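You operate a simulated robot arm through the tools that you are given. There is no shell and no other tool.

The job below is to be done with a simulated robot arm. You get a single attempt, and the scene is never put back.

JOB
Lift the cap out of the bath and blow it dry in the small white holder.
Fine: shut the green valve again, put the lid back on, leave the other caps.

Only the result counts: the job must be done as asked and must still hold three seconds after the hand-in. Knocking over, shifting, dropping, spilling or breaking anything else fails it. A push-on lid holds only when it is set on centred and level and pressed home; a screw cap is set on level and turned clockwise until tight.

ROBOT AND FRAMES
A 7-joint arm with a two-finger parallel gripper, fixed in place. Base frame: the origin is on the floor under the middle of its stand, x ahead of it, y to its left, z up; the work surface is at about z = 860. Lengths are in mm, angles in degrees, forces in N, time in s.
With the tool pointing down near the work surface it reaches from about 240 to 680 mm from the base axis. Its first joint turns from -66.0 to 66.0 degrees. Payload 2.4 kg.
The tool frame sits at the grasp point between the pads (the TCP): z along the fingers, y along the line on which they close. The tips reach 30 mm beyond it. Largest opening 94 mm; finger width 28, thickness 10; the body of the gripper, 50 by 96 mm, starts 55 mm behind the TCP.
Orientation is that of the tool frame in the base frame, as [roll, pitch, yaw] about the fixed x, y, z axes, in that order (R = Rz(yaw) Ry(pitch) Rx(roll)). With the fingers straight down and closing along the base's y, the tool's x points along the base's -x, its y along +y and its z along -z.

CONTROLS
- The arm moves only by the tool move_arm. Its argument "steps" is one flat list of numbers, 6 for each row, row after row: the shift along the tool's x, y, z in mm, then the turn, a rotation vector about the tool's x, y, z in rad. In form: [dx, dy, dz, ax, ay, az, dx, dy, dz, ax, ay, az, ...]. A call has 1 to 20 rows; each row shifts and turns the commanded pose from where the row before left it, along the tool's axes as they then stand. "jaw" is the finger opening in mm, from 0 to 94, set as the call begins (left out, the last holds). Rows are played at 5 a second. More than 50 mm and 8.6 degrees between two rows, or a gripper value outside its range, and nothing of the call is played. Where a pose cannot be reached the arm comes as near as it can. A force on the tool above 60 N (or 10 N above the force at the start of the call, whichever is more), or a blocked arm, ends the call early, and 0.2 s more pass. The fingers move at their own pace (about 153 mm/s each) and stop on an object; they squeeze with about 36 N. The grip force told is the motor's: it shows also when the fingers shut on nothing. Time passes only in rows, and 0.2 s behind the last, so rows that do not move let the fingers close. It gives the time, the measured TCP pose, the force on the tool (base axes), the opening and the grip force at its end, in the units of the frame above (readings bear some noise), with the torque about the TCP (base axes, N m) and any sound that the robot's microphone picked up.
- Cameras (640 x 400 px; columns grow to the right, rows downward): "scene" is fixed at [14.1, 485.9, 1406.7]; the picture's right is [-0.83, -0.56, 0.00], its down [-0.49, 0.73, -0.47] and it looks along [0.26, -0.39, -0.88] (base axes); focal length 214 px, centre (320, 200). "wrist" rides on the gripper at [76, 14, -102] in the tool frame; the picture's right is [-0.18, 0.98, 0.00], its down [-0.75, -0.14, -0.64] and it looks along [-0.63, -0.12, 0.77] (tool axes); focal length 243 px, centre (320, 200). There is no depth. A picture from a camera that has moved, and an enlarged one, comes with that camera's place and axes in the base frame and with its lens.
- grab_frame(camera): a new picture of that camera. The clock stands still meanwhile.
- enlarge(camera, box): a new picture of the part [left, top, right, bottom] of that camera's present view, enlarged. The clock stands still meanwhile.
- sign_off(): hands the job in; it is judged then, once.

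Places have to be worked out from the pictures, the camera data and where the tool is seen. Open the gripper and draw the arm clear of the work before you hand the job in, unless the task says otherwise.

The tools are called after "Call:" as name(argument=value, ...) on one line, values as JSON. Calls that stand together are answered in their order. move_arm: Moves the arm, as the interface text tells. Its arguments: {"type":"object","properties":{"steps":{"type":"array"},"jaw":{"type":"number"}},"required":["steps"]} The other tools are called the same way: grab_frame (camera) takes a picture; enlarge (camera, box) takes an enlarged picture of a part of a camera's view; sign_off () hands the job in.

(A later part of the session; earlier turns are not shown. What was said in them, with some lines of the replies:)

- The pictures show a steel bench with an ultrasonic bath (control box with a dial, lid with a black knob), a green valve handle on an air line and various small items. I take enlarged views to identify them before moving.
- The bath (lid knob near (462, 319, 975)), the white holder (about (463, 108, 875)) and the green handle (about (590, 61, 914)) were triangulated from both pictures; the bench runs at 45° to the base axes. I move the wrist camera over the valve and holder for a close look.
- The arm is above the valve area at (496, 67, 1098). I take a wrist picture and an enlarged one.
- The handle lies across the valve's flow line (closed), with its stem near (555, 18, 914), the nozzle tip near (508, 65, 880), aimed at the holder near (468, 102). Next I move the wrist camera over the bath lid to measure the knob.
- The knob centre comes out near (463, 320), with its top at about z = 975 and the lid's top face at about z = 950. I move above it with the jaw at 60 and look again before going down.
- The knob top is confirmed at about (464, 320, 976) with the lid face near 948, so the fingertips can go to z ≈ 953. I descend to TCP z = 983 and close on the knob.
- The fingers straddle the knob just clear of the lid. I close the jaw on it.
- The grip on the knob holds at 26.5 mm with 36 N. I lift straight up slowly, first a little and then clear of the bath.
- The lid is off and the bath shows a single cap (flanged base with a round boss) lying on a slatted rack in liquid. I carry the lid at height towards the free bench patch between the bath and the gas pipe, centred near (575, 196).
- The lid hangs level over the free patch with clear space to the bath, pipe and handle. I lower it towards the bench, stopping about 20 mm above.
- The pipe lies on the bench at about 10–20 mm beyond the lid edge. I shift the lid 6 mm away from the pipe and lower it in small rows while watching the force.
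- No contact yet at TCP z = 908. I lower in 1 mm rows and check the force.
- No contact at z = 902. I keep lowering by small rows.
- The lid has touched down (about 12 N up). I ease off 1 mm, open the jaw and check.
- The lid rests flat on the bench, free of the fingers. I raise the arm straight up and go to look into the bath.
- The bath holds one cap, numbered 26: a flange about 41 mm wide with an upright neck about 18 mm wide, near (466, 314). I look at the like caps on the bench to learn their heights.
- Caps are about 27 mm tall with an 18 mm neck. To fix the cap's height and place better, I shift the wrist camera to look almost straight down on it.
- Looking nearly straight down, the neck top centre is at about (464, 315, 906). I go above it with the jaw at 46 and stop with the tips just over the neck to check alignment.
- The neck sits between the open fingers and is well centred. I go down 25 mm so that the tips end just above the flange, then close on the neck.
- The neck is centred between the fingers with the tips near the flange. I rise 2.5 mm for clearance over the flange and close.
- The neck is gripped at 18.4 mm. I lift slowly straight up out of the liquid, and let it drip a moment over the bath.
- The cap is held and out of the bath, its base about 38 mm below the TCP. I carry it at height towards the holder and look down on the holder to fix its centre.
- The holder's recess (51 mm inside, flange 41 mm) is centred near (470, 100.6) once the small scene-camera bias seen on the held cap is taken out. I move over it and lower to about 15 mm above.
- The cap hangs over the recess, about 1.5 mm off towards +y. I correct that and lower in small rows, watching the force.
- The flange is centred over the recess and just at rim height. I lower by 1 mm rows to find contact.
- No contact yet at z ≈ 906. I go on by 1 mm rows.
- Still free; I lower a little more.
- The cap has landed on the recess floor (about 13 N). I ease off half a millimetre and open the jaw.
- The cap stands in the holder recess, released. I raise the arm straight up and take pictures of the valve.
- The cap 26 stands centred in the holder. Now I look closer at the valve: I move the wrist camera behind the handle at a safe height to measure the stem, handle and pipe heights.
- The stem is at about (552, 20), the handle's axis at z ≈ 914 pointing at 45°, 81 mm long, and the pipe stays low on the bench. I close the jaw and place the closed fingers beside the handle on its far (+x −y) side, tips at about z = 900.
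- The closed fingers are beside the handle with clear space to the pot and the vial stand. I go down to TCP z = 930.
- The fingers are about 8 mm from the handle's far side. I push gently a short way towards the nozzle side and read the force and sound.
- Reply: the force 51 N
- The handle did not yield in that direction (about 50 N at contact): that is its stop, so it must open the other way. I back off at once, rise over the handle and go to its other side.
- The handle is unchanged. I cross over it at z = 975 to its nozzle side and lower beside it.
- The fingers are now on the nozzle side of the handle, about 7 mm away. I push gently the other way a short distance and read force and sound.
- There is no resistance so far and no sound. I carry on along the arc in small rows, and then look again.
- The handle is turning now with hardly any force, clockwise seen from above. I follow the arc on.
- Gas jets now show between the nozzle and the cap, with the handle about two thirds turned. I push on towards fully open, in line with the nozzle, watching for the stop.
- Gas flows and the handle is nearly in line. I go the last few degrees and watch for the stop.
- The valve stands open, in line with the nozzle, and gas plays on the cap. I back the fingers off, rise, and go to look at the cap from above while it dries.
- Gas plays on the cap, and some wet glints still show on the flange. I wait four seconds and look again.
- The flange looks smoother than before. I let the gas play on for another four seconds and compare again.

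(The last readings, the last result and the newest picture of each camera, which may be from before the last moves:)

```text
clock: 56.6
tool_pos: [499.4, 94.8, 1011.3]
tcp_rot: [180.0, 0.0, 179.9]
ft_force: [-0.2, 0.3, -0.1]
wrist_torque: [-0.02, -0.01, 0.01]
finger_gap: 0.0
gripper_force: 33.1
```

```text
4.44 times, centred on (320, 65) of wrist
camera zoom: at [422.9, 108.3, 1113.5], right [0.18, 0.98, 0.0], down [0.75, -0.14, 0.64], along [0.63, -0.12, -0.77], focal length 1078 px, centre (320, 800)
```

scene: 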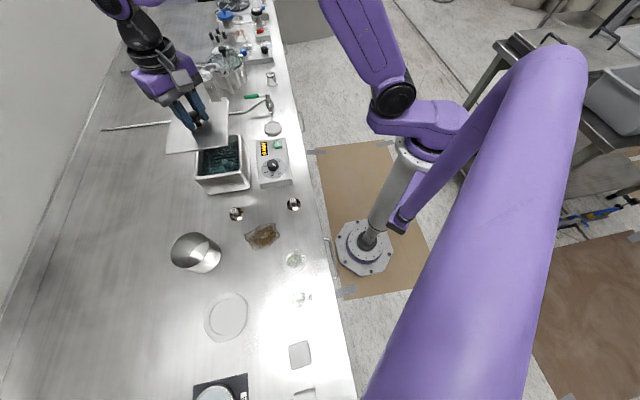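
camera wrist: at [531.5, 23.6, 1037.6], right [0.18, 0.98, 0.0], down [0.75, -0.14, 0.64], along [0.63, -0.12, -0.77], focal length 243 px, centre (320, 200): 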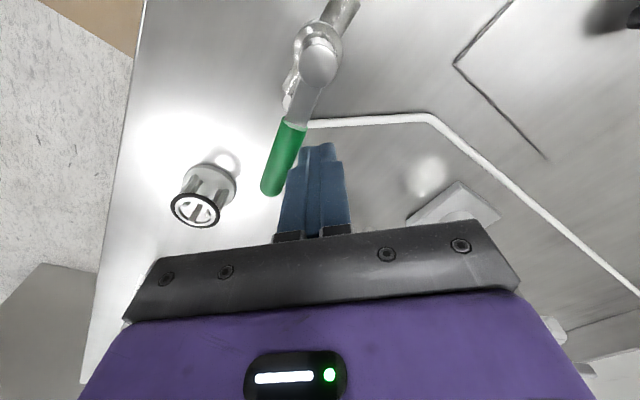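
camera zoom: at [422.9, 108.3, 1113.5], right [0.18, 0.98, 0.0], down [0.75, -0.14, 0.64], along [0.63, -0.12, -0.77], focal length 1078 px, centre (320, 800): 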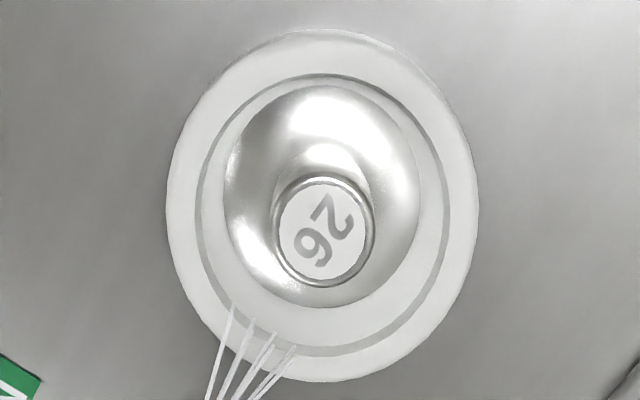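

The pictures no longer change; the wet glints are gone, so the cap is dry. I now go to the other side of the open handle (bench-edge side) to push it shut.

Call:
move_arm(steps=[-17, -33.6, 0, 0, 0, 0, -17, -33.6, 0, 0, 0, 0, -17, -33.6, 0, 0, 0, 0, -16.7, -33.7, 0, 0, 0, 0, 0, 0, 30, 0, 0, 0, 0, 0, 0, 0, 0, 0], jaw=0)

Call:
grab_frame(camera="wrist")

Call:
enlarge(camera="scene", box=[215, 60, 295, 130])

```text
clock: 58.0
tool_pos: [568.0, -40.7, 983.1]
tcp_rot: [180.0, 0.1, -180.0]
ft_force: [-0.3, -0.2, 0.6]
wrist_torque: [0.01, -0.03, 0.02]
finger_gap: 0.0
gripper_force: 33.4
```

```text
taken
camera wrist: at [491.1, -26.6, 1084.4], right [0.18, 0.98, 0.0], down [0.75, -0.14, 0.64], along [0.63, -0.12, -0.77], focal length 243 px, centre (320, 200)
```

wrist: 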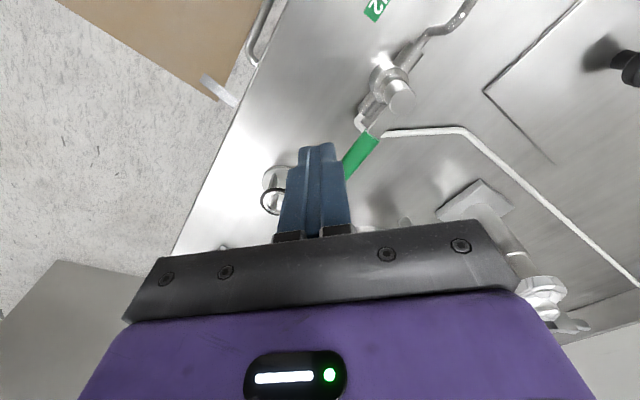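

```text
5.71 times, centred on (255, 95) of scene
camera zoom: at [14.1, 485.9, 1406.7], right [-0.83, -0.56, 0.0], down [-0.49, 0.73, -0.47], along [0.26, -0.39, -0.88], focal length 1226 px, centre (691, 800)
```

zoom: 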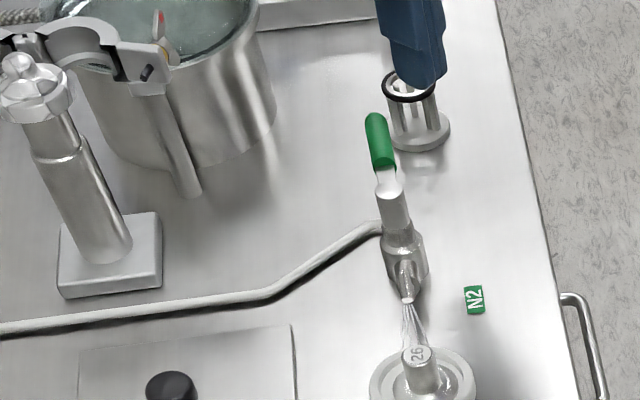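

The handle is at about −43° and the fingers are clear of it and of the vial stand. I lower beside the handle and push it back along the arc.

Call:
move_arm(steps=[0, 0, 23, 0, 0, 0, 0, 0, 23, 0, 0, 0, -3.2, 3.9, 0, 0, 0, 0, -3.2, 3.9, 0, 0, 0, 0, -3.5, 1.9, 0, 0, 0, 0, -3.6, 1.8, 0, 0, 0, 0, -4, 2.9, 0, 0, 0, 0, -4, 2.9, 0, 0, 0, 0], jaw=0)

Call:
grab_frame(camera="wrist")

Call:
enlarge(camera="scene", box=[215, 60, 295, 130])

```text
clock: 59.8
tool_pos: [590.3, -22.0, 934.0]
tcp_rot: [180.0, 0.0, 180.0]
ft_force: [0.1, -0.7, -0.6]
wrist_torque: [0.03, 0.03, 0.0]
finger_gap: 0.0
gripper_force: 33.4
```

```text
taken
camera wrist: at [513.0, -8.1, 1037.8], right [0.18, 0.98, 0.0], down [0.75, -0.14, 0.64], along [0.63, -0.12, -0.77], focal length 243 px, centre (320, 200)
```

wrist: 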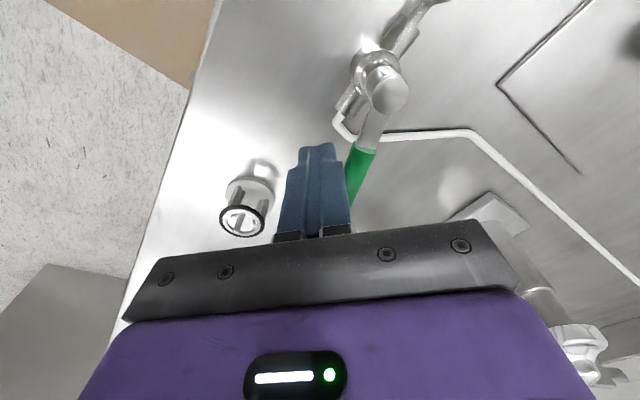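

```text
5.71 times, centred on (255, 95) of scene
camera zoom: at [14.1, 485.9, 1406.7], right [-0.83, -0.56, 0.0], down [-0.49, 0.73, -0.47], along [0.26, -0.39, -0.88], focal length 1226 px, centre (691, 800)
```

zoom: 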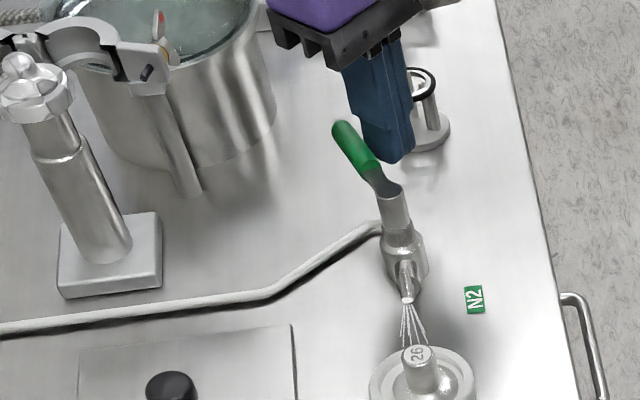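

The handle follows. I continue along the arc.

Call:
move_arm(steps=[-3.4, 3.5, 0, 0, 0, 0, -3.4, 3.6, 0, 0, 0, 0, -2.8, 4.1, 0, 0, 0, 0, -2.8, 4.2, 0, 0, 0, 0, -2, 4.5, 0, 0, 0, 0, -2, 4.5, 0, 0, 0, 0, -1.2, 4.8, 0, 0, 0, 0, -1.2, 4.9, 0, 0, 0, 0, -0.3, 4.9, 0, 0, 0, 0, -0.3, 5, 0, 0, 0, 0], jaw=0)

Call:
grab_frame(camera="wrist")

Call:
enlarge(camera="scene", box=[215, 60, 295, 130])

```text
clock: 62.0
tool_pos: [608.9, 22.2, 934.5]
tcp_rot: [-180.0, -0.1, -179.9]
ft_force: [-0.4, -1.7, 0.0]
wrist_torque: [-0.02, 0.03, 0.04]
finger_gap: 0.0
gripper_force: 32.9
```

```text
taken
camera wrist: at [532.3, 36.0, 1037.9], right [0.18, 0.98, 0.0], down [0.75, -0.14, 0.64], along [0.63, -0.12, -0.77], focal length 243 px, centre (320, 200)
```

wrist: 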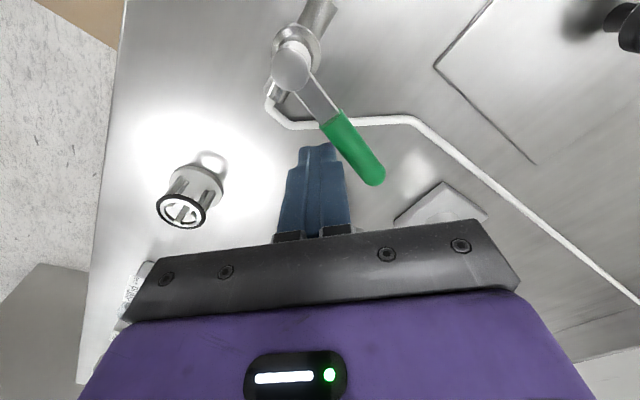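

```text
5.71 times, centred on (255, 95) of scene
camera zoom: at [14.1, 485.9, 1406.7], right [-0.83, -0.56, 0.0], down [-0.49, 0.73, -0.47], along [0.26, -0.39, -0.88], focal length 1226 px, centre (691, 800)
```

zoom: 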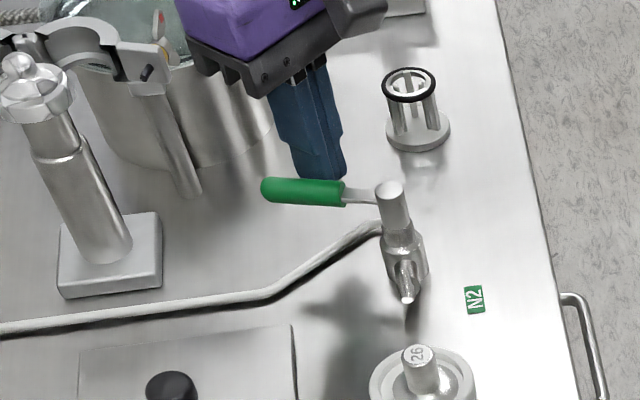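

The gas has stopped and the handle is at about 30°. I push the rest of the way to the stop in smaller rows.

Call:
move_arm(steps=[0.5, 3.3, 0, 0, 0, 0, 0.5, 3.3, 0, 0, 0, 0, 0.5, 3.2, 0, 0, 0, 0, 0.7, 2.5, 0, 0, 0, 0], jaw=0)

Call:
enlarge(camera="scene", box=[215, 60, 295, 130])

```text
clock: 63.0
tool_pos: [606.7, 33.0, 934.1]
tcp_rot: [180.0, 0.0, 179.9]
ft_force: [-0.6, -0.2, 0.5]
wrist_torque: [-0.05, 0.0, 0.05]
finger_gap: 0.0
gripper_force: 32.5
```

```text
5.71 times, centred on (255, 95) of scene
camera zoom: at [14.1, 485.9, 1406.7], right [-0.83, -0.56, 0.0], down [-0.49, 0.73, -0.47], along [0.26, -0.39, -0.88], focal length 1226 px, centre (691, 800)
```

zoom: 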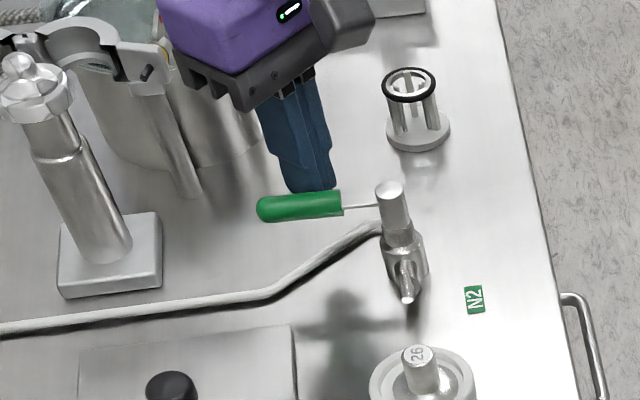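

Nearly shut; only a few degrees remain to the original position. I push on in 2 mm rows until the force shows the stop.

Call:
move_arm(steps=[0.9, 1.6, 0, 0, 0, 0, 0.9, 1.6, 0, 0, 0, 0], jaw=0)

Call:
enlarge(camera="scene", box=[215, 60, 295, 130])

```text
clock: 63.6
tool_pos: [605.6, 36.7, 934.9]
tcp_rot: [-180.0, 0.1, 179.9]
ft_force: [3.8, -4.9, -1.1]
wrist_torque: [-0.11, -0.1, 0.01]
finger_gap: 0.0
gripper_force: 33.0
```

```text
5.71 times, centred on (255, 95) of scene
camera zoom: at [14.3, 485.8, 1406.7], right [-0.83, -0.56, 0.0], down [-0.49, 0.73, -0.47], along [0.26, -0.39, -0.88], focal length 1226 px, centre (691, 800)
```

zoom: 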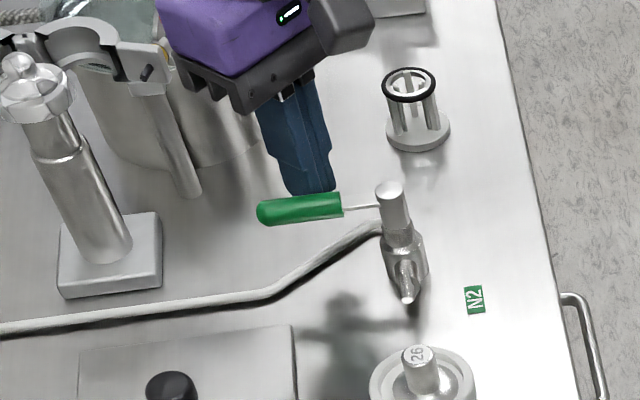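

The force rises (about 6 N): the handle is at its stop, as it lay at the start. I press 1 mm more to be sure, then back off and rise.

Call:
move_arm(steps=[0.7, 0.8, 0, 0, 0, 0, 0, 0, 0, 0, 0, 0], jaw=0)

Call:
move_arm(steps=[-4, -5, 0, 0, 0, 0, -4, -5, 0, 0, 0, 0, 0, 0, -20, 0, 0, 0, 0, 0, -40, 0, 0, 0, 0, 0, -16, 0, 0, 0], jaw=0)

Call:
enlarge(camera="scene", box=[215, 60, 295, 140])

Call:
grab_frame(camera="wrist")

```text
clock: 64.2
tool_pos: [605.8, 35.8, 934.1]
tcp_rot: [179.8, 0.1, 179.9]
ft_force: [10.2, -10.3, -3.2]
wrist_torque: [-0.21, -0.25, 0.01]
finger_gap: 0.0
gripper_force: 32.4
```

```text
clock: 65.4
tool_pos: [613.2, 27.4, 1012.7]
tcp_rot: [-180.0, 0.0, 179.9]
ft_force: [-0.3, 0.2, 0.3]
wrist_torque: [0.0, 0.0, 0.01]
finger_gap: 0.0
gripper_force: 33.3
```

```text
5.00 times, centred on (255, 100) of scene
camera zoom: at [14.1, 485.9, 1406.7], right [-0.83, -0.56, 0.0], down [-0.49, 0.73, -0.47], along [0.26, -0.39, -0.88], focal length 1072 px, centre (645, 700)
```

zoom: 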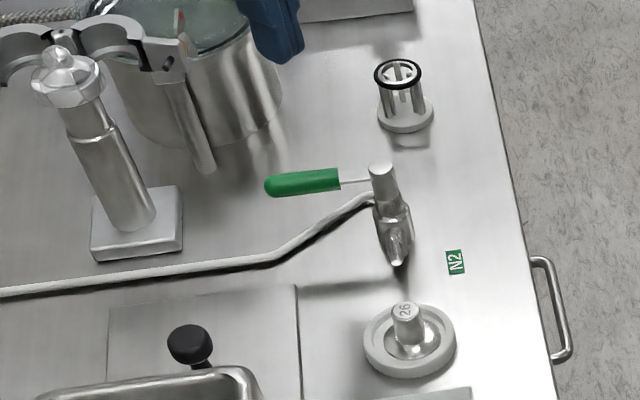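

```text
taken
camera wrist: at [535.5, 42.5, 1114.2], right [0.18, 0.98, 0.0], down [0.75, -0.14, 0.64], along [0.63, -0.12, -0.77], focal length 243 px, centre (320, 200)
```

wrist: 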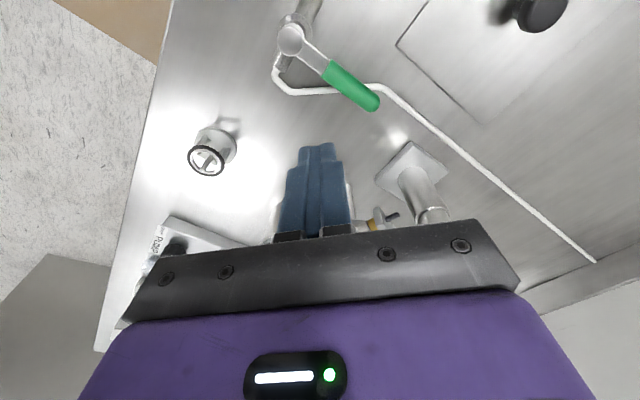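

The valve is shut, no gas flows and cap 26 stands dry in the holder. I open the jaw and move back over the lid's knob to fetch the lid.

Call:
move_arm(steps=[8.3, 34.5, 0, 0, 0, 0, 8.3, 34.5, 0, 0, 0, 0, 8.3, 34.5, 0, 0, 0, 0, 8.3, 34.5, 0, 0, 0, 0, 8.2, 34.7, 0, 0, 0, 0, 0, 0, 35, 0, 0, 0, 0, 0, 30, 0, 0, 0, 0, 0, 0, 0, 0, 0], jaw=60)

Call:
grab_frame(camera="wrist")

Call:
enlarge(camera="scene", box=[180, 80, 300, 200])

```text
clock: 67.2
tool_pos: [570.4, 202.0, 946.2]
tcp_rot: [-180.0, 0.0, -179.9]
ft_force: [-0.5, -0.6, 0.3]
wrist_torque: [0.01, 0.02, -0.02]
finger_gap: 60.0
gripper_force: 0.1
```

```text
taken
camera wrist: at [494.2, 215.4, 1048.7], right [0.18, 0.98, 0.0], down [0.75, -0.14, 0.64], along [0.63, -0.12, -0.77], focal length 243 px, centre (320, 200)
```

wrist: 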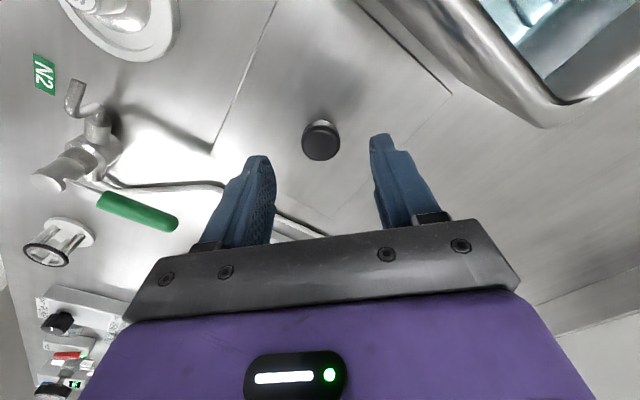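

```text
3.33 times, centred on (240, 140) of scene
camera zoom: at [14.1, 485.9, 1406.7], right [-0.83, -0.56, 0.0], down [-0.49, 0.73, -0.47], along [0.26, -0.39, -0.88], focal length 715 px, centre (587, 400)
```

zoom: 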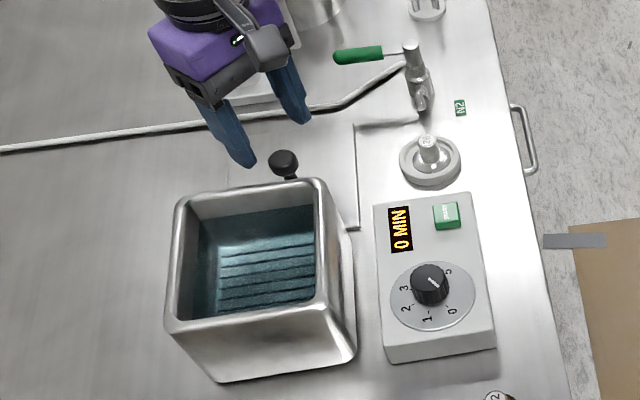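

The gripper is above the lid knob, in the same xy as when I released it. I lower to the release height and check.

Call:
move_arm(steps=[0, -0.2, 20, 0, 0, 0, 0, 0, 15, 0, 0, 0, 0, 0, 10, 0, 0, 0, 0, 0, 2.4, 0, 0, 0, 0, 0, 0, 0, 0, 0], jaw=60)

Call:
grab_frame(camera="wrist")

```text
clock: 68.4
tool_pos: [570.4, 200.3, 898.1]
tcp_rot: [179.9, -0.1, -180.0]
ft_force: [0.4, 0.0, 0.4]
wrist_torque: [-0.05, -0.01, -0.01]
finger_gap: 60.2
gripper_force: 0.1
```

```text
taken
camera wrist: at [494.2, 215.0, 1001.1], right [0.18, 0.98, 0.0], down [0.75, -0.14, 0.64], along [0.63, -0.12, -0.77], focal length 243 px, centre (320, 200)
```

wrist: 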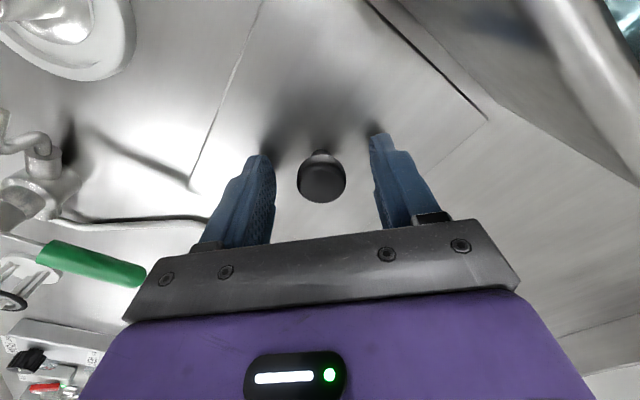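

The view matches the one at release. I close on the knob.

Call:
move_arm(steps=[0, 0, 0, 0, 0, 0, 0, 0, 0, 0, 0, 0, 0, 0, 0, 0, 0, 0], jaw=0)

Call:
move_arm(steps=[0, 0, -4, 0, 0, 0, 0, 0, -10, 0, 0, 0, 0, 0, -20, 0, 0, 0, 0, 0, -30, 0, 0, 0, 0, 0, -30, 0, 0, 0, 0, 0, -30, 0, 0, 0, 0, 0, -30, 0, 0, 0, 0, 0, -30, 0, 0, 0, 0, 0, 0, 0, 0, 0], jaw=0)

Call:
grab_frame(camera="wrist")

Call:
enlarge(camera="scene", box=[180, 60, 310, 200])

```text
clock: 69.2
tool_pos: [569.6, 201.1, 898.6]
tcp_rot: [180.0, 0.0, 180.0]
ft_force: [-0.5, -0.1, -0.3]
wrist_torque: [0.0, -0.08, 0.01]
finger_gap: 26.4
gripper_force: 35.9
```

```text
clock: 71.2
tool_pos: [570.4, 198.4, 1082.7]
tcp_rot: [-180.0, 0.1, 180.0]
ft_force: [1.5, 0.1, -1.3]
wrist_torque: [0.0, 0.01, 0.0]
finger_gap: 26.3
gripper_force: 36.0
```

```text
taken
camera wrist: at [493.7, 213.8, 1185.3], right [0.18, 0.98, 0.0], down [0.75, -0.14, 0.64], along [0.63, -0.12, -0.77], focal length 243 px, centre (320, 200)
```

wrist: 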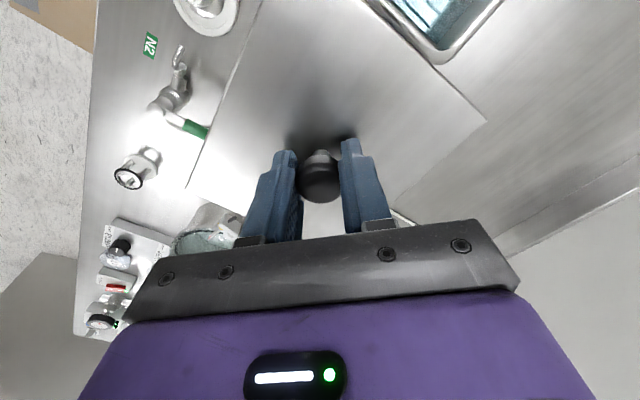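

```text
2.86 times, centred on (245, 130) of scene
camera zoom: at [14.1, 485.9, 1406.7], right [-0.83, -0.56, 0.0], down [-0.49, 0.73, -0.47], along [0.26, -0.39, -0.88], focal length 613 px, centre (534, 400)
```

zoom: 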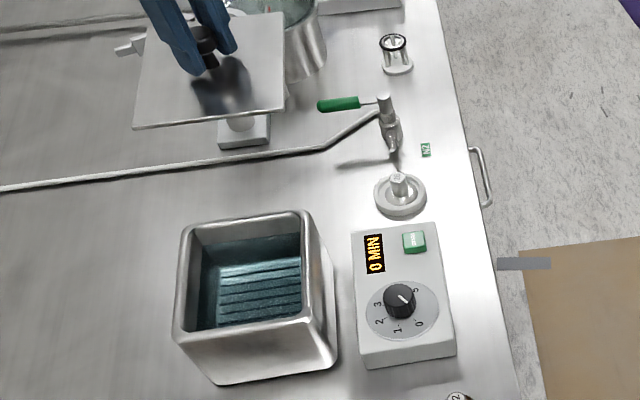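

The lid is in hand exactly as at first, hanging level. I carry it back over the bath.

Call:
move_arm(steps=[10, 11, 0, 0, 0, 0, 18, 20.4, 0, 0, 0, 0, 18, 20.4, 0, 0, 0, 0, 18, 20.4, 0, 0, 0, 0, 18, 20.4, 0, 0, 0, 0, 15, 17, 0, 0, 0, 0, 9.4, 10.6, 0, 0, 0, 0, 0, 0, 0, 0, 0, 0, 0, 0, 0, 0, 0, 0], jaw=0)

Call:
grab_frame(camera="wrist")

Call:
enlarge(camera="scene", box=[180, 80, 300, 200])

```text
clock: 73.2
tool_pos: [463.9, 321.8, 1082.4]
tcp_rot: [180.0, -0.1, -179.9]
ft_force: [0.0, 0.3, -2.0]
wrist_torque: [0.01, 0.01, 0.0]
finger_gap: 26.5
gripper_force: 35.8
```

```text
taken
camera wrist: at [387.7, 335.7, 1185.4], right [0.18, 0.98, 0.0], down [0.75, -0.14, 0.64], along [0.63, -0.12, -0.77], focal length 243 px, centre (320, 200)
```

wrist: 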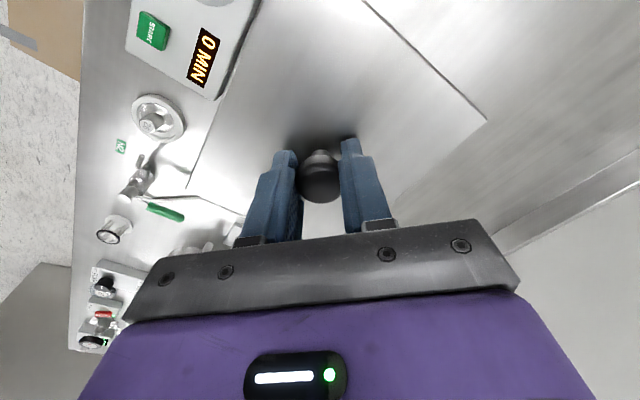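

```text
3.33 times, centred on (240, 140) of scene
camera zoom: at [14.1, 485.9, 1406.6], right [-0.83, -0.56, 0.0], down [-0.49, 0.73, -0.47], along [0.26, -0.39, -0.88], focal length 715 px, centre (587, 400)
```

zoom: 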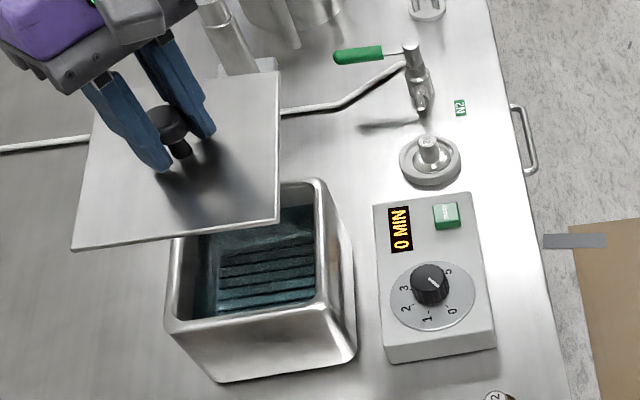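

The lid hangs over the bath as it did when I lifted it. I lower it to about 6 mm above the rim and check the alignment.

Call:
move_arm(steps=[0, 0, 25, 0, 0, 0, 0, 0, 25, 0, 0, 0, 0, 0, 20, 0, 0, 0, 0, 0, 14, 0, 0, 0, 0, 0, 7, 0, 0, 0, 0, 0, 0, 0, 0, 0, 0, 0, 0, 0, 0, 0], jaw=0)

Call:
grab_frame(camera="wrist")

Call:
enlarge(camera="scene", box=[180, 80, 300, 200])

```text
clock: 74.8
tool_pos: [465.5, 319.7, 992.6]
tcp_rot: [-180.0, -0.1, 180.0]
ft_force: [-0.3, 0.6, -0.9]
wrist_torque: [-0.01, 0.02, -0.02]
finger_gap: 26.9
gripper_force: 36.0
```

```text
taken
camera wrist: at [388.1, 334.7, 1094.2], right [0.18, 0.98, 0.0], down [0.75, -0.14, 0.64], along [0.63, -0.12, -0.77], focal length 243 px, centre (320, 200)
```

wrist: 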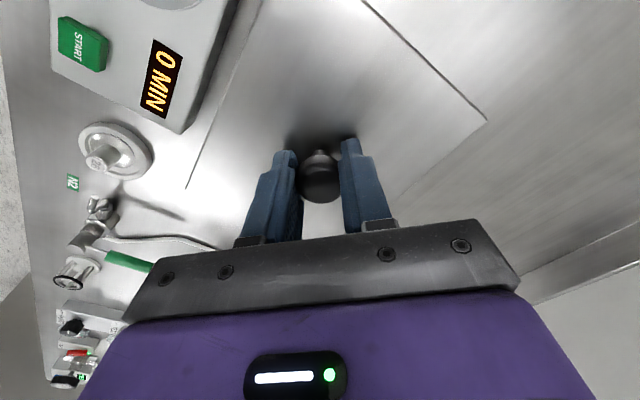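

```text
3.33 times, centred on (240, 140) of scene
camera zoom: at [14.1, 485.9, 1406.6], right [-0.83, -0.56, 0.0], down [-0.49, 0.73, -0.47], along [0.26, -0.39, -0.88], focal length 715 px, centre (587, 400)
```

zoom: 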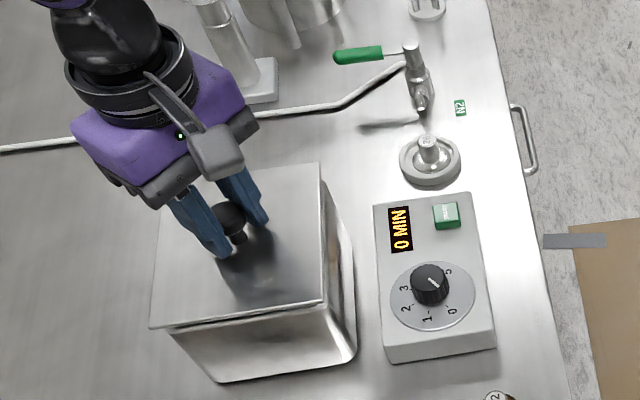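

The xy matches the lift-off pose within 0.1 mm. I lower the last 8 mm in small rows and read the force.

Call:
move_arm(steps=[0, 0, 2.5, 0, 0, 0, 0, 0, 2, 0, 0, 0, 0, 0, 1.5, 0, 0, 0, 0, 0, 1, 0, 0, 0, 0, 0, 0, 0, 0, 0], jaw=0)

Call:
enlarge(camera="scene", box=[180, 80, 300, 200])

```text
clock: 76.0
tool_pos: [464.1, 320.3, 984.3]
tcp_rot: [180.0, 0.0, 180.0]
ft_force: [-0.4, -0.4, -1.1]
wrist_torque: [0.02, 0.03, -0.03]
finger_gap: 26.5
gripper_force: 36.2
```

```text
3.33 times, centred on (240, 140) of scene
camera zoom: at [14.1, 485.9, 1406.6], right [-0.83, -0.56, 0.0], down [-0.49, 0.73, -0.47], along [0.26, -0.39, -0.88], focal length 715 px, centre (587, 400)
```

zoom: 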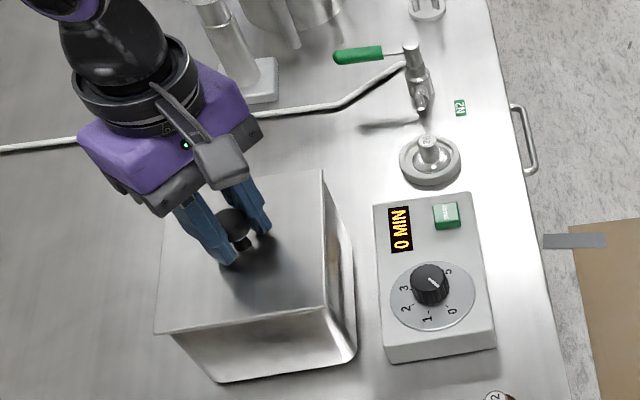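

Just about at the seated height and not yet touching. I lower by half-millimetre rows to contact.

Call:
move_arm(steps=[0, 0, 0.7, 0, 0, 0, 0, 0, 0.7, 0, 0, 0], jaw=0)

```text
clock: 76.6
tool_pos: [463.7, 320.3, 981.1]
tcp_rot: [180.0, 0.0, -179.9]
ft_force: [0.5, -0.2, 5.4]
wrist_torque: [-0.07, 0.39, 0.03]
finger_gap: 26.9
gripper_force: 36.2
```

The lid touches down (about 6 N). I press a little more to seat it, and check the reading and the picture.

Call:
move_arm(steps=[0, 0, 0.8, 0, 0, 0, 0, 0, 0.8, 0, 0, 0], jaw=0)

Call:
enlarge(camera="scene", box=[180, 90, 300, 210])

Call:
grab_frame(camera="wrist")

```text
clock: 77.2
tool_pos: [464.8, 319.6, 983.7]
tcp_rot: [179.9, 0.1, -179.9]
ft_force: [-6.6, -4.3, 22.5]
wrist_torque: [-0.08, 0.02, -0.02]
finger_gap: 26.7
gripper_force: 36.1
```

```text
3.33 times, centred on (240, 150) of scene
camera zoom: at [13.6, 485.5, 1406.8], right [-0.83, -0.56, 0.0], down [-0.49, 0.73, -0.47], along [0.26, -0.39, -0.88], focal length 715 px, centre (587, 367)
```

zoom: 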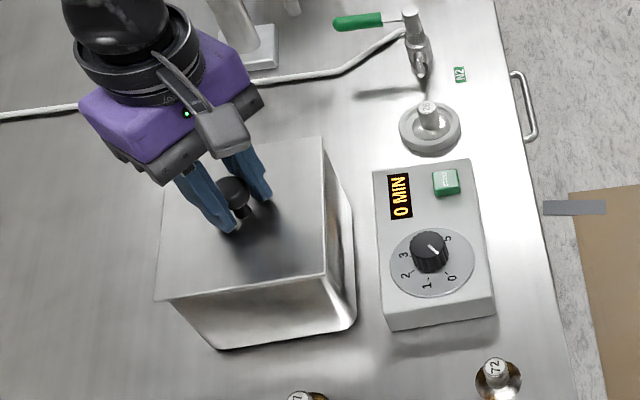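

```text
taken
camera wrist: at [387.6, 334.6, 1085.5], right [0.18, 0.98, 0.0], down [0.75, -0.14, 0.64], along [0.63, -0.12, -0.77], focal length 243 px, centre (320, 200)
```

wrist: 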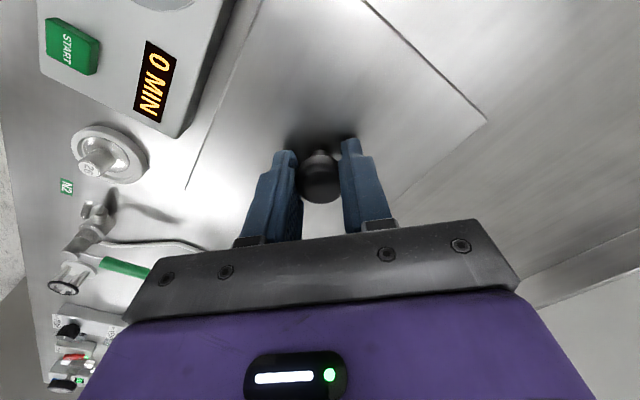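

The lid is seated: 22 N with hardly any torque, and the picture matches the start. I ease off the force and open the jaw.

Call:
move_arm(steps=[0, 0, -0.8, 0, 0, 0, 0, 0, -0.8, 0, 0, 0, 0, 0, -0.2, 0, 0, 0], jaw=0)

Call:
move_arm(steps=[0, 0, 0, 0, 0, 0, 0, 0, 0, 0, 0, 0], jaw=60)

Call:
grab_frame(camera="wrist")

Call:
enlarge(camera="scene", box=[180, 90, 300, 210])

```text
clock: 78.0
tool_pos: [463.8, 321.2, 983.5]
tcp_rot: [-179.9, 0.0, 180.0]
ft_force: [-0.6, -0.7, 8.7]
wrist_torque: [-0.04, -0.81, 0.01]
finger_gap: 26.8
gripper_force: 36.5
```

```text
clock: 78.6
tool_pos: [463.6, 319.4, 982.9]
tcp_rot: [180.0, 0.0, -180.0]
ft_force: [0.0, 0.5, 1.0]
wrist_torque: [0.01, -0.01, 0.02]
finger_gap: 59.8
gripper_force: 0.0
```

```text
taken
camera wrist: at [387.7, 334.6, 1085.5], right [0.18, 0.98, 0.0], down [0.75, -0.14, 0.64], along [0.63, -0.12, -0.77], focal length 243 px, centre (320, 200)
```

wrist: 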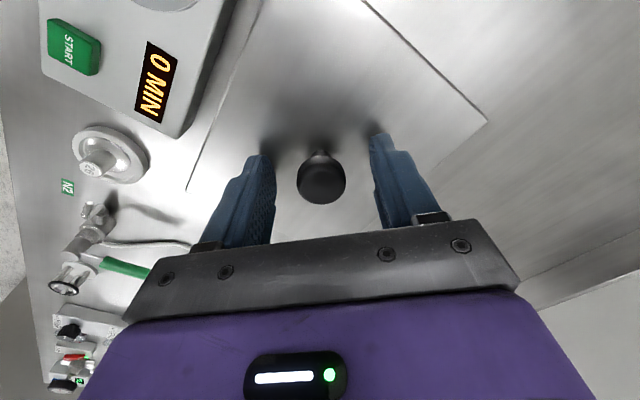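

```text
3.33 times, centred on (240, 150) of scene
camera zoom: at [14.1, 485.9, 1406.7], right [-0.83, -0.56, 0.0], down [-0.49, 0.73, -0.47], along [0.26, -0.39, -0.88], focal length 715 px, centre (587, 367)
```

zoom: 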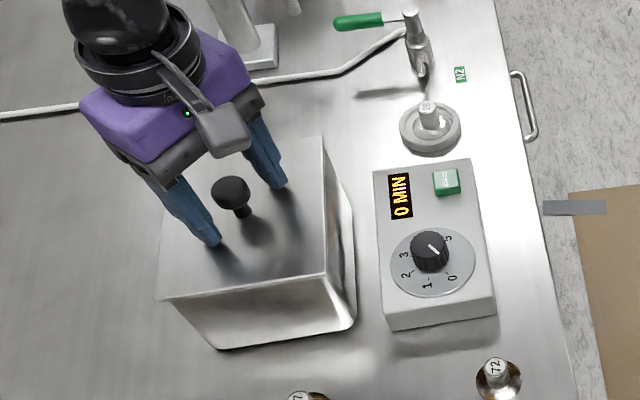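

The lid is on level, but compared with the first picture it sits about 2 mm further towards +y (it slid that much when I first gripped it). I nudge it back by moving 2.3 mm towards −y and closing the jaw only to 28, just around the 26.5 mm knob, then opening again.

Call:
move_arm(steps=[0, -2.3, 0, 0, 0, 0, 0, 0, 0, 0, 0, 0], jaw=60)

Call:
move_arm(steps=[0, 0, 0, 0, 0, 0, 0, 0, 0, 0, 0, 0], jaw=28)

Call:
move_arm(steps=[0, 2.5, -0.8, 0, 0, 0, 0, 0, 0, 0, 0, 0], jaw=60)

Call:
grab_frame(camera="wrist")

Call:
enlarge(camera="scene", box=[180, 90, 300, 210])

```text
clock: 79.2
tool_pos: [463.9, 318.7, 983.6]
tcp_rot: [-179.9, 0.0, -179.9]
ft_force: [0.9, 1.0, 0.4]
wrist_torque: [0.02, -0.05, 0.04]
finger_gap: 59.7
gripper_force: 0.1
```

```text
clock: 79.8
tool_pos: [463.8, 318.7, 983.6]
tcp_rot: [180.0, 0.0, -180.0]
ft_force: [0.2, 0.2, -0.1]
wrist_torque: [-0.02, -0.01, -0.03]
finger_gap: 28.2
gripper_force: 0.5
```

```text
clock: 80.4
tool_pos: [465.3, 320.1, 983.5]
tcp_rot: [180.0, -0.1, 180.0]
ft_force: [-0.2, 0.7, -0.1]
wrist_torque: [-0.01, 0.0, 0.01]
finger_gap: 59.9
gripper_force: 0.0
```

```text
taken
camera wrist: at [387.9, 335.2, 1086.9], right [0.18, 0.98, 0.0], down [0.75, -0.14, 0.64], along [0.63, -0.12, -0.77], focal length 243 px, centre (320, 200)
```

wrist: 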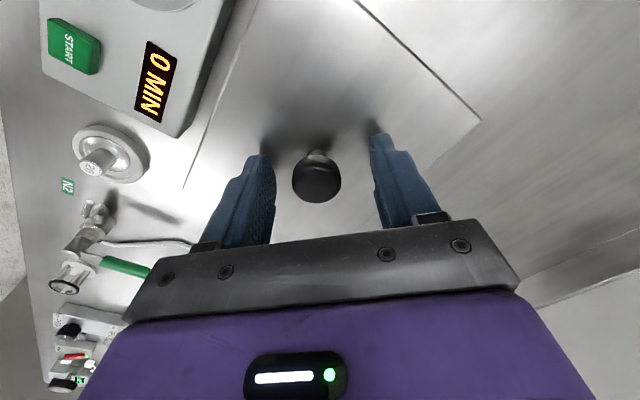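

```text
3.33 times, centred on (240, 150) of scene
camera zoom: at [14.1, 485.9, 1406.7], right [-0.83, -0.56, 0.0], down [-0.49, 0.73, -0.47], along [0.26, -0.39, -0.88], focal length 715 px, centre (587, 367)
```

zoom: 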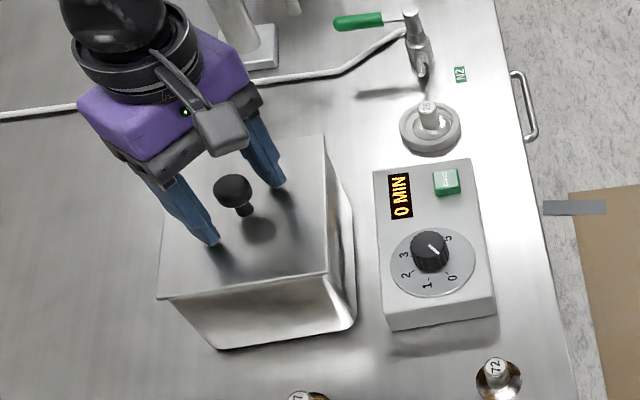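

The lid is back exactly as in the first picture, level and centred. I raise the arm clear and withdraw it for a last look round.

Call:
move_arm(steps=[0, 0, -15, 0, 0, 0, 0, 0, -40, 0, 0, 0, 0, 0, -45, 0, 0, 0, 20, -10, -40, 0, 0, 0, 30, -15, -30, 0, 0, 0, 30, -15, -30, 0, 0, 0, 30, -15, -25, 0, 0, 0, 30, -15, -20, 0, 0, 0, 25, -15, -20, 0, 0, 0, 0, 0, 0, 0, 0, 0], jaw=94)

Call:
grab_frame(camera="scene")

Call:
enlarge(camera="scene", box=[180, 60, 310, 200])

Call:
enlarge(camera="scene", box=[160, 190, 340, 400])

Call:
grab_frame(camera="wrist")

```text
clock: 82.6
tool_pos: [297.8, 234.6, 1247.9]
tcp_rot: [-180.0, 0.0, 180.0]
ft_force: [0.4, -0.2, -0.5]
wrist_torque: [-0.01, 0.01, -0.02]
finger_gap: 94.1
gripper_force: 0.1
```

```text
taken
```

scene: 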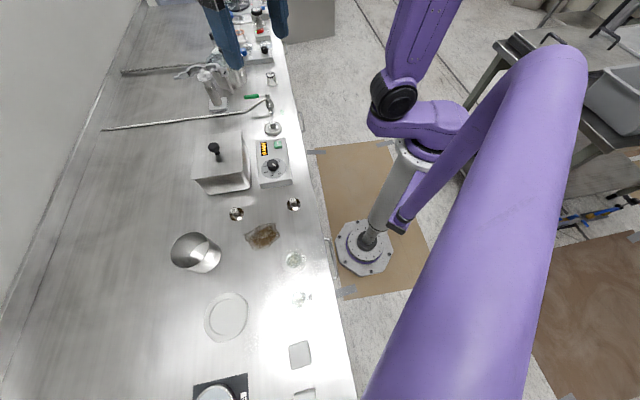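

```text
2.86 times, centred on (245, 130) of scene
camera zoom: at [14.1, 485.9, 1406.7], right [-0.83, -0.56, 0.0], down [-0.49, 0.73, -0.47], along [0.26, -0.39, -0.88], focal length 613 px, centre (534, 400)
```

zoom: 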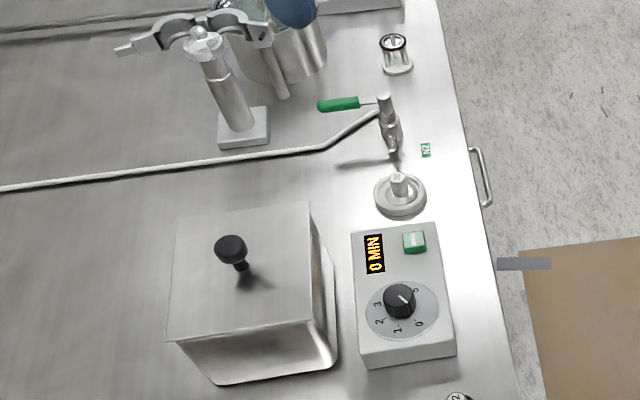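

```text
1.90 times, centred on (250, 295) of scene
camera zoom: at [14.1, 485.9, 1406.7], right [-0.83, -0.56, 0.0], down [-0.49, 0.73, -0.47], along [0.26, -0.39, -0.88], focal length 408 px, centre (453, 19)
```

zoom: 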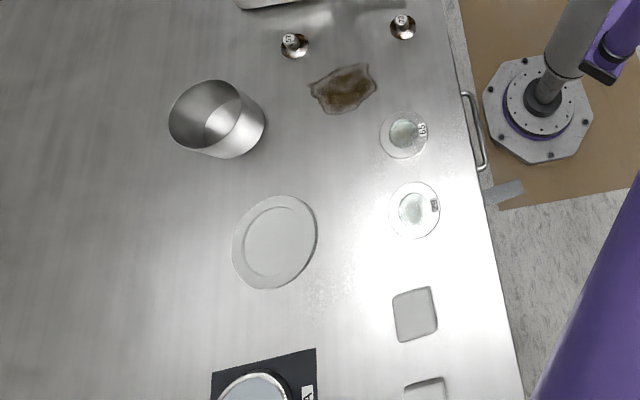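

```text
taken
camera wrist: at [221.4, 249.2, 1352.0], right [0.18, 0.98, 0.0], down [0.75, -0.14, 0.64], along [0.63, -0.12, -0.77], focal length 243 px, centre (320, 200)
```

wrist: 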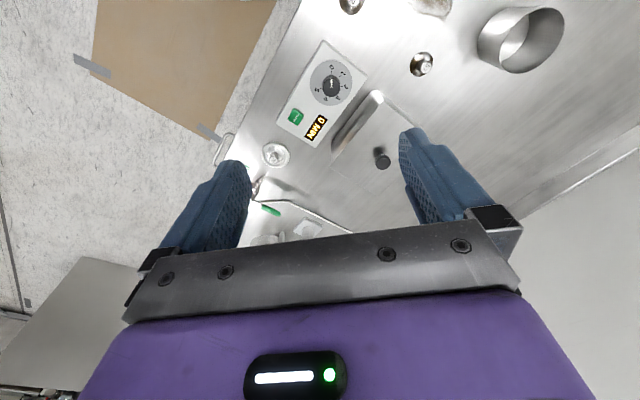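

All else stands as at the start: lid on, valve handle in its first position, caps 57 and 72 untouched. I take one last close look at the cap and the nozzle.

Call:
enlarge(camera="scene", box=[250, 90, 290, 140])

Call:
enlarge(camera="scene", box=[260, 115, 285, 137])

```text
8.00 times, centred on (270, 115) of scene
camera zoom: at [14.1, 485.9, 1406.7], right [-0.83, -0.56, 0.0], down [-0.49, 0.73, -0.47], along [0.26, -0.39, -0.88], focal length 1716 px, centre (720, 880)
```

zoom: 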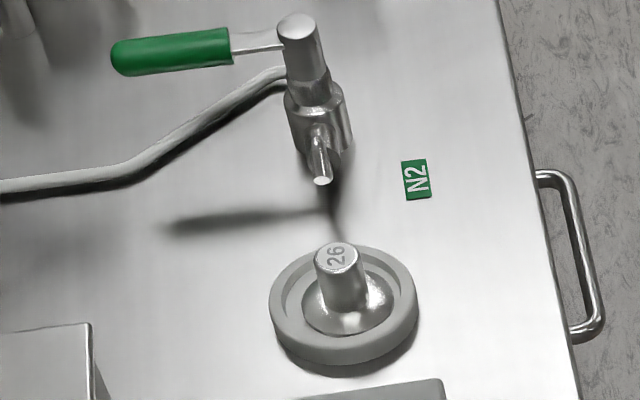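

```text
16.00 times, centred on (272, 126) of scene
camera zoom: at [14.1, 485.9, 1406.7], right [-0.83, -0.56, 0.0], down [-0.49, 0.73, -0.47], along [0.26, -0.39, -0.88], focal length 3432 px, centre (1080, 1384)
```

zoom: 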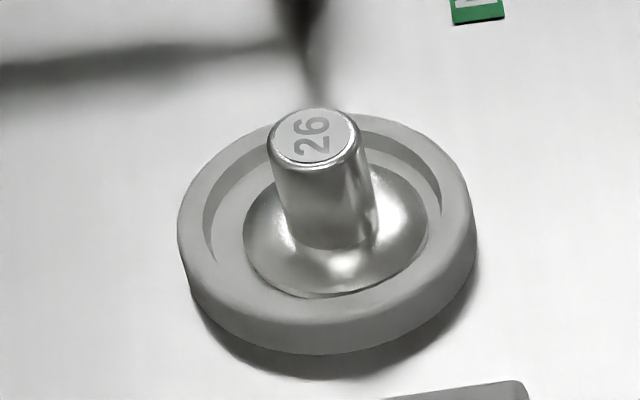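

To judge dryness I compare the cap with the picture taken when it was just put down wet, using the same framing.

Call:
enlarge(camera="scene", box=[240, 80, 300, 140])

Call:
enlarge(camera="scene", box=[250, 110, 290, 140])

Call:
enlarge(camera="scene", box=[255, 105, 290, 135])

Call:
enlarge(camera="scene", box=[225, 200, 305, 225])

```text
6.67 times, centred on (270, 110) of scene
camera zoom: at [14.1, 485.9, 1406.7], right [-0.83, -0.56, 0.0], down [-0.49, 0.73, -0.47], along [0.26, -0.39, -0.88], focal length 1430 px, centre (653, 800)
```

zoom: 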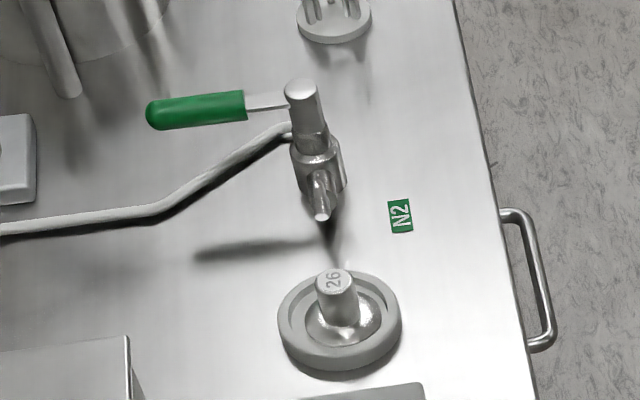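

```text
13.33 times, centred on (270, 125) of scene
camera zoom: at [14.1, 485.9, 1406.7], right [-0.83, -0.56, 0.0], down [-0.49, 0.73, -0.47], along [0.26, -0.39, -0.88], focal length 2860 px, centre (987, 1200)
```

zoom: 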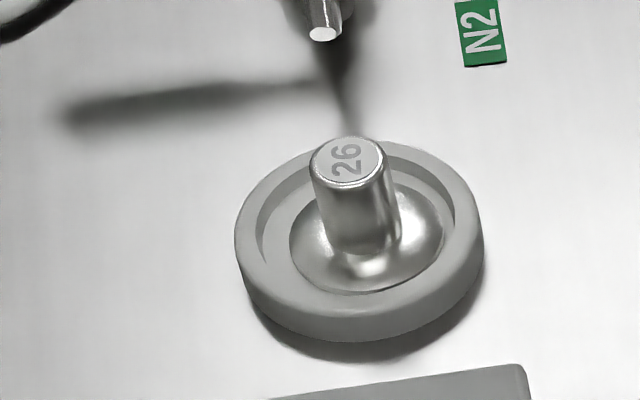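

```text
13.33 times, centred on (272, 120) of scene
camera zoom: at [14.1, 485.9, 1406.7], right [-0.83, -0.56, 0.0], down [-0.49, 0.73, -0.47], along [0.26, -0.39, -0.88], focal length 2860 px, centre (953, 1267)
```

zoom: 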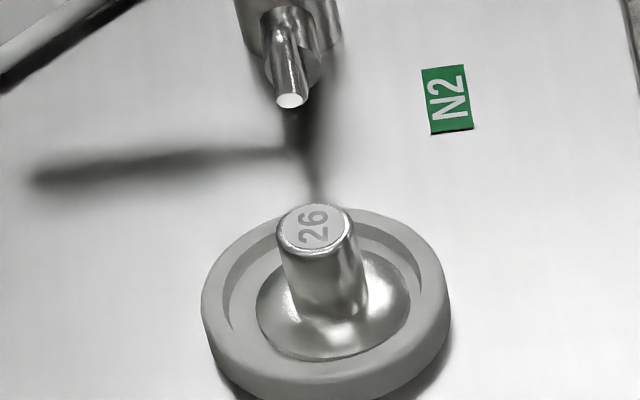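

```text
8.00 times, centred on (265, 212) of scene
camera zoom: at [14.1, 485.9, 1406.7], right [-0.83, -0.56, 0.0], down [-0.49, 0.73, -0.47], along [0.26, -0.39, -0.88], focal length 1716 px, centre (760, 100)
```

zoom: 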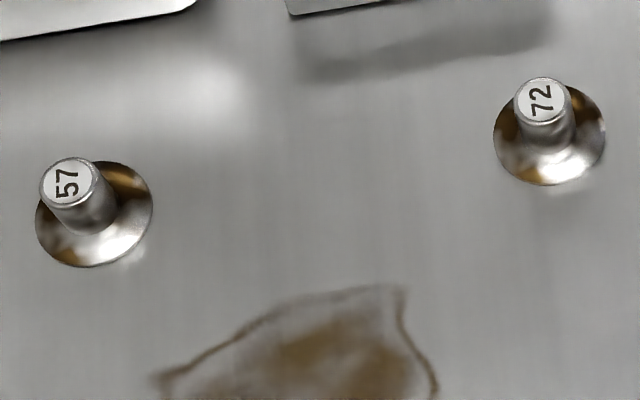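

The cap stands in the holder after about 15 s of gas, with no drops to be seen. The handle is against its shut stop, the lid is seated, the other items stand where they were, and the arm is clear with the jaw open, so I hand the job in.

Call:
sign_off()

```text
The job is handed in.
```

I lifted cap 26 out of the bath, set it in the white holder and blew it dry with nitrogen for about 15 s. The job is handed in.

- **Dryness:** I judged it from the pictures. The wet glints looked fewer after a few seconds, and the view did not change between 8 s and 12 s of gas. The pictures show wetness poorly, so I relied mainly on the blowing time.
- **Valve:** The green handle is back at its shut stop, where it lay at the start, and no gas flows. I first pushed it the wrong way, with about 50 N against that stop. It did not move, and I saw no damage.
- **Lid:** It is back on the bath, seated at about 22 N and level. Gripping it had shifted it about 2 mm, so I nudged it back to match the first picture.
- **Other items:** Caps 57 and 72 were not touched, and everything else on the bench looks as it did at the start. The arm is clear with the jaw open.
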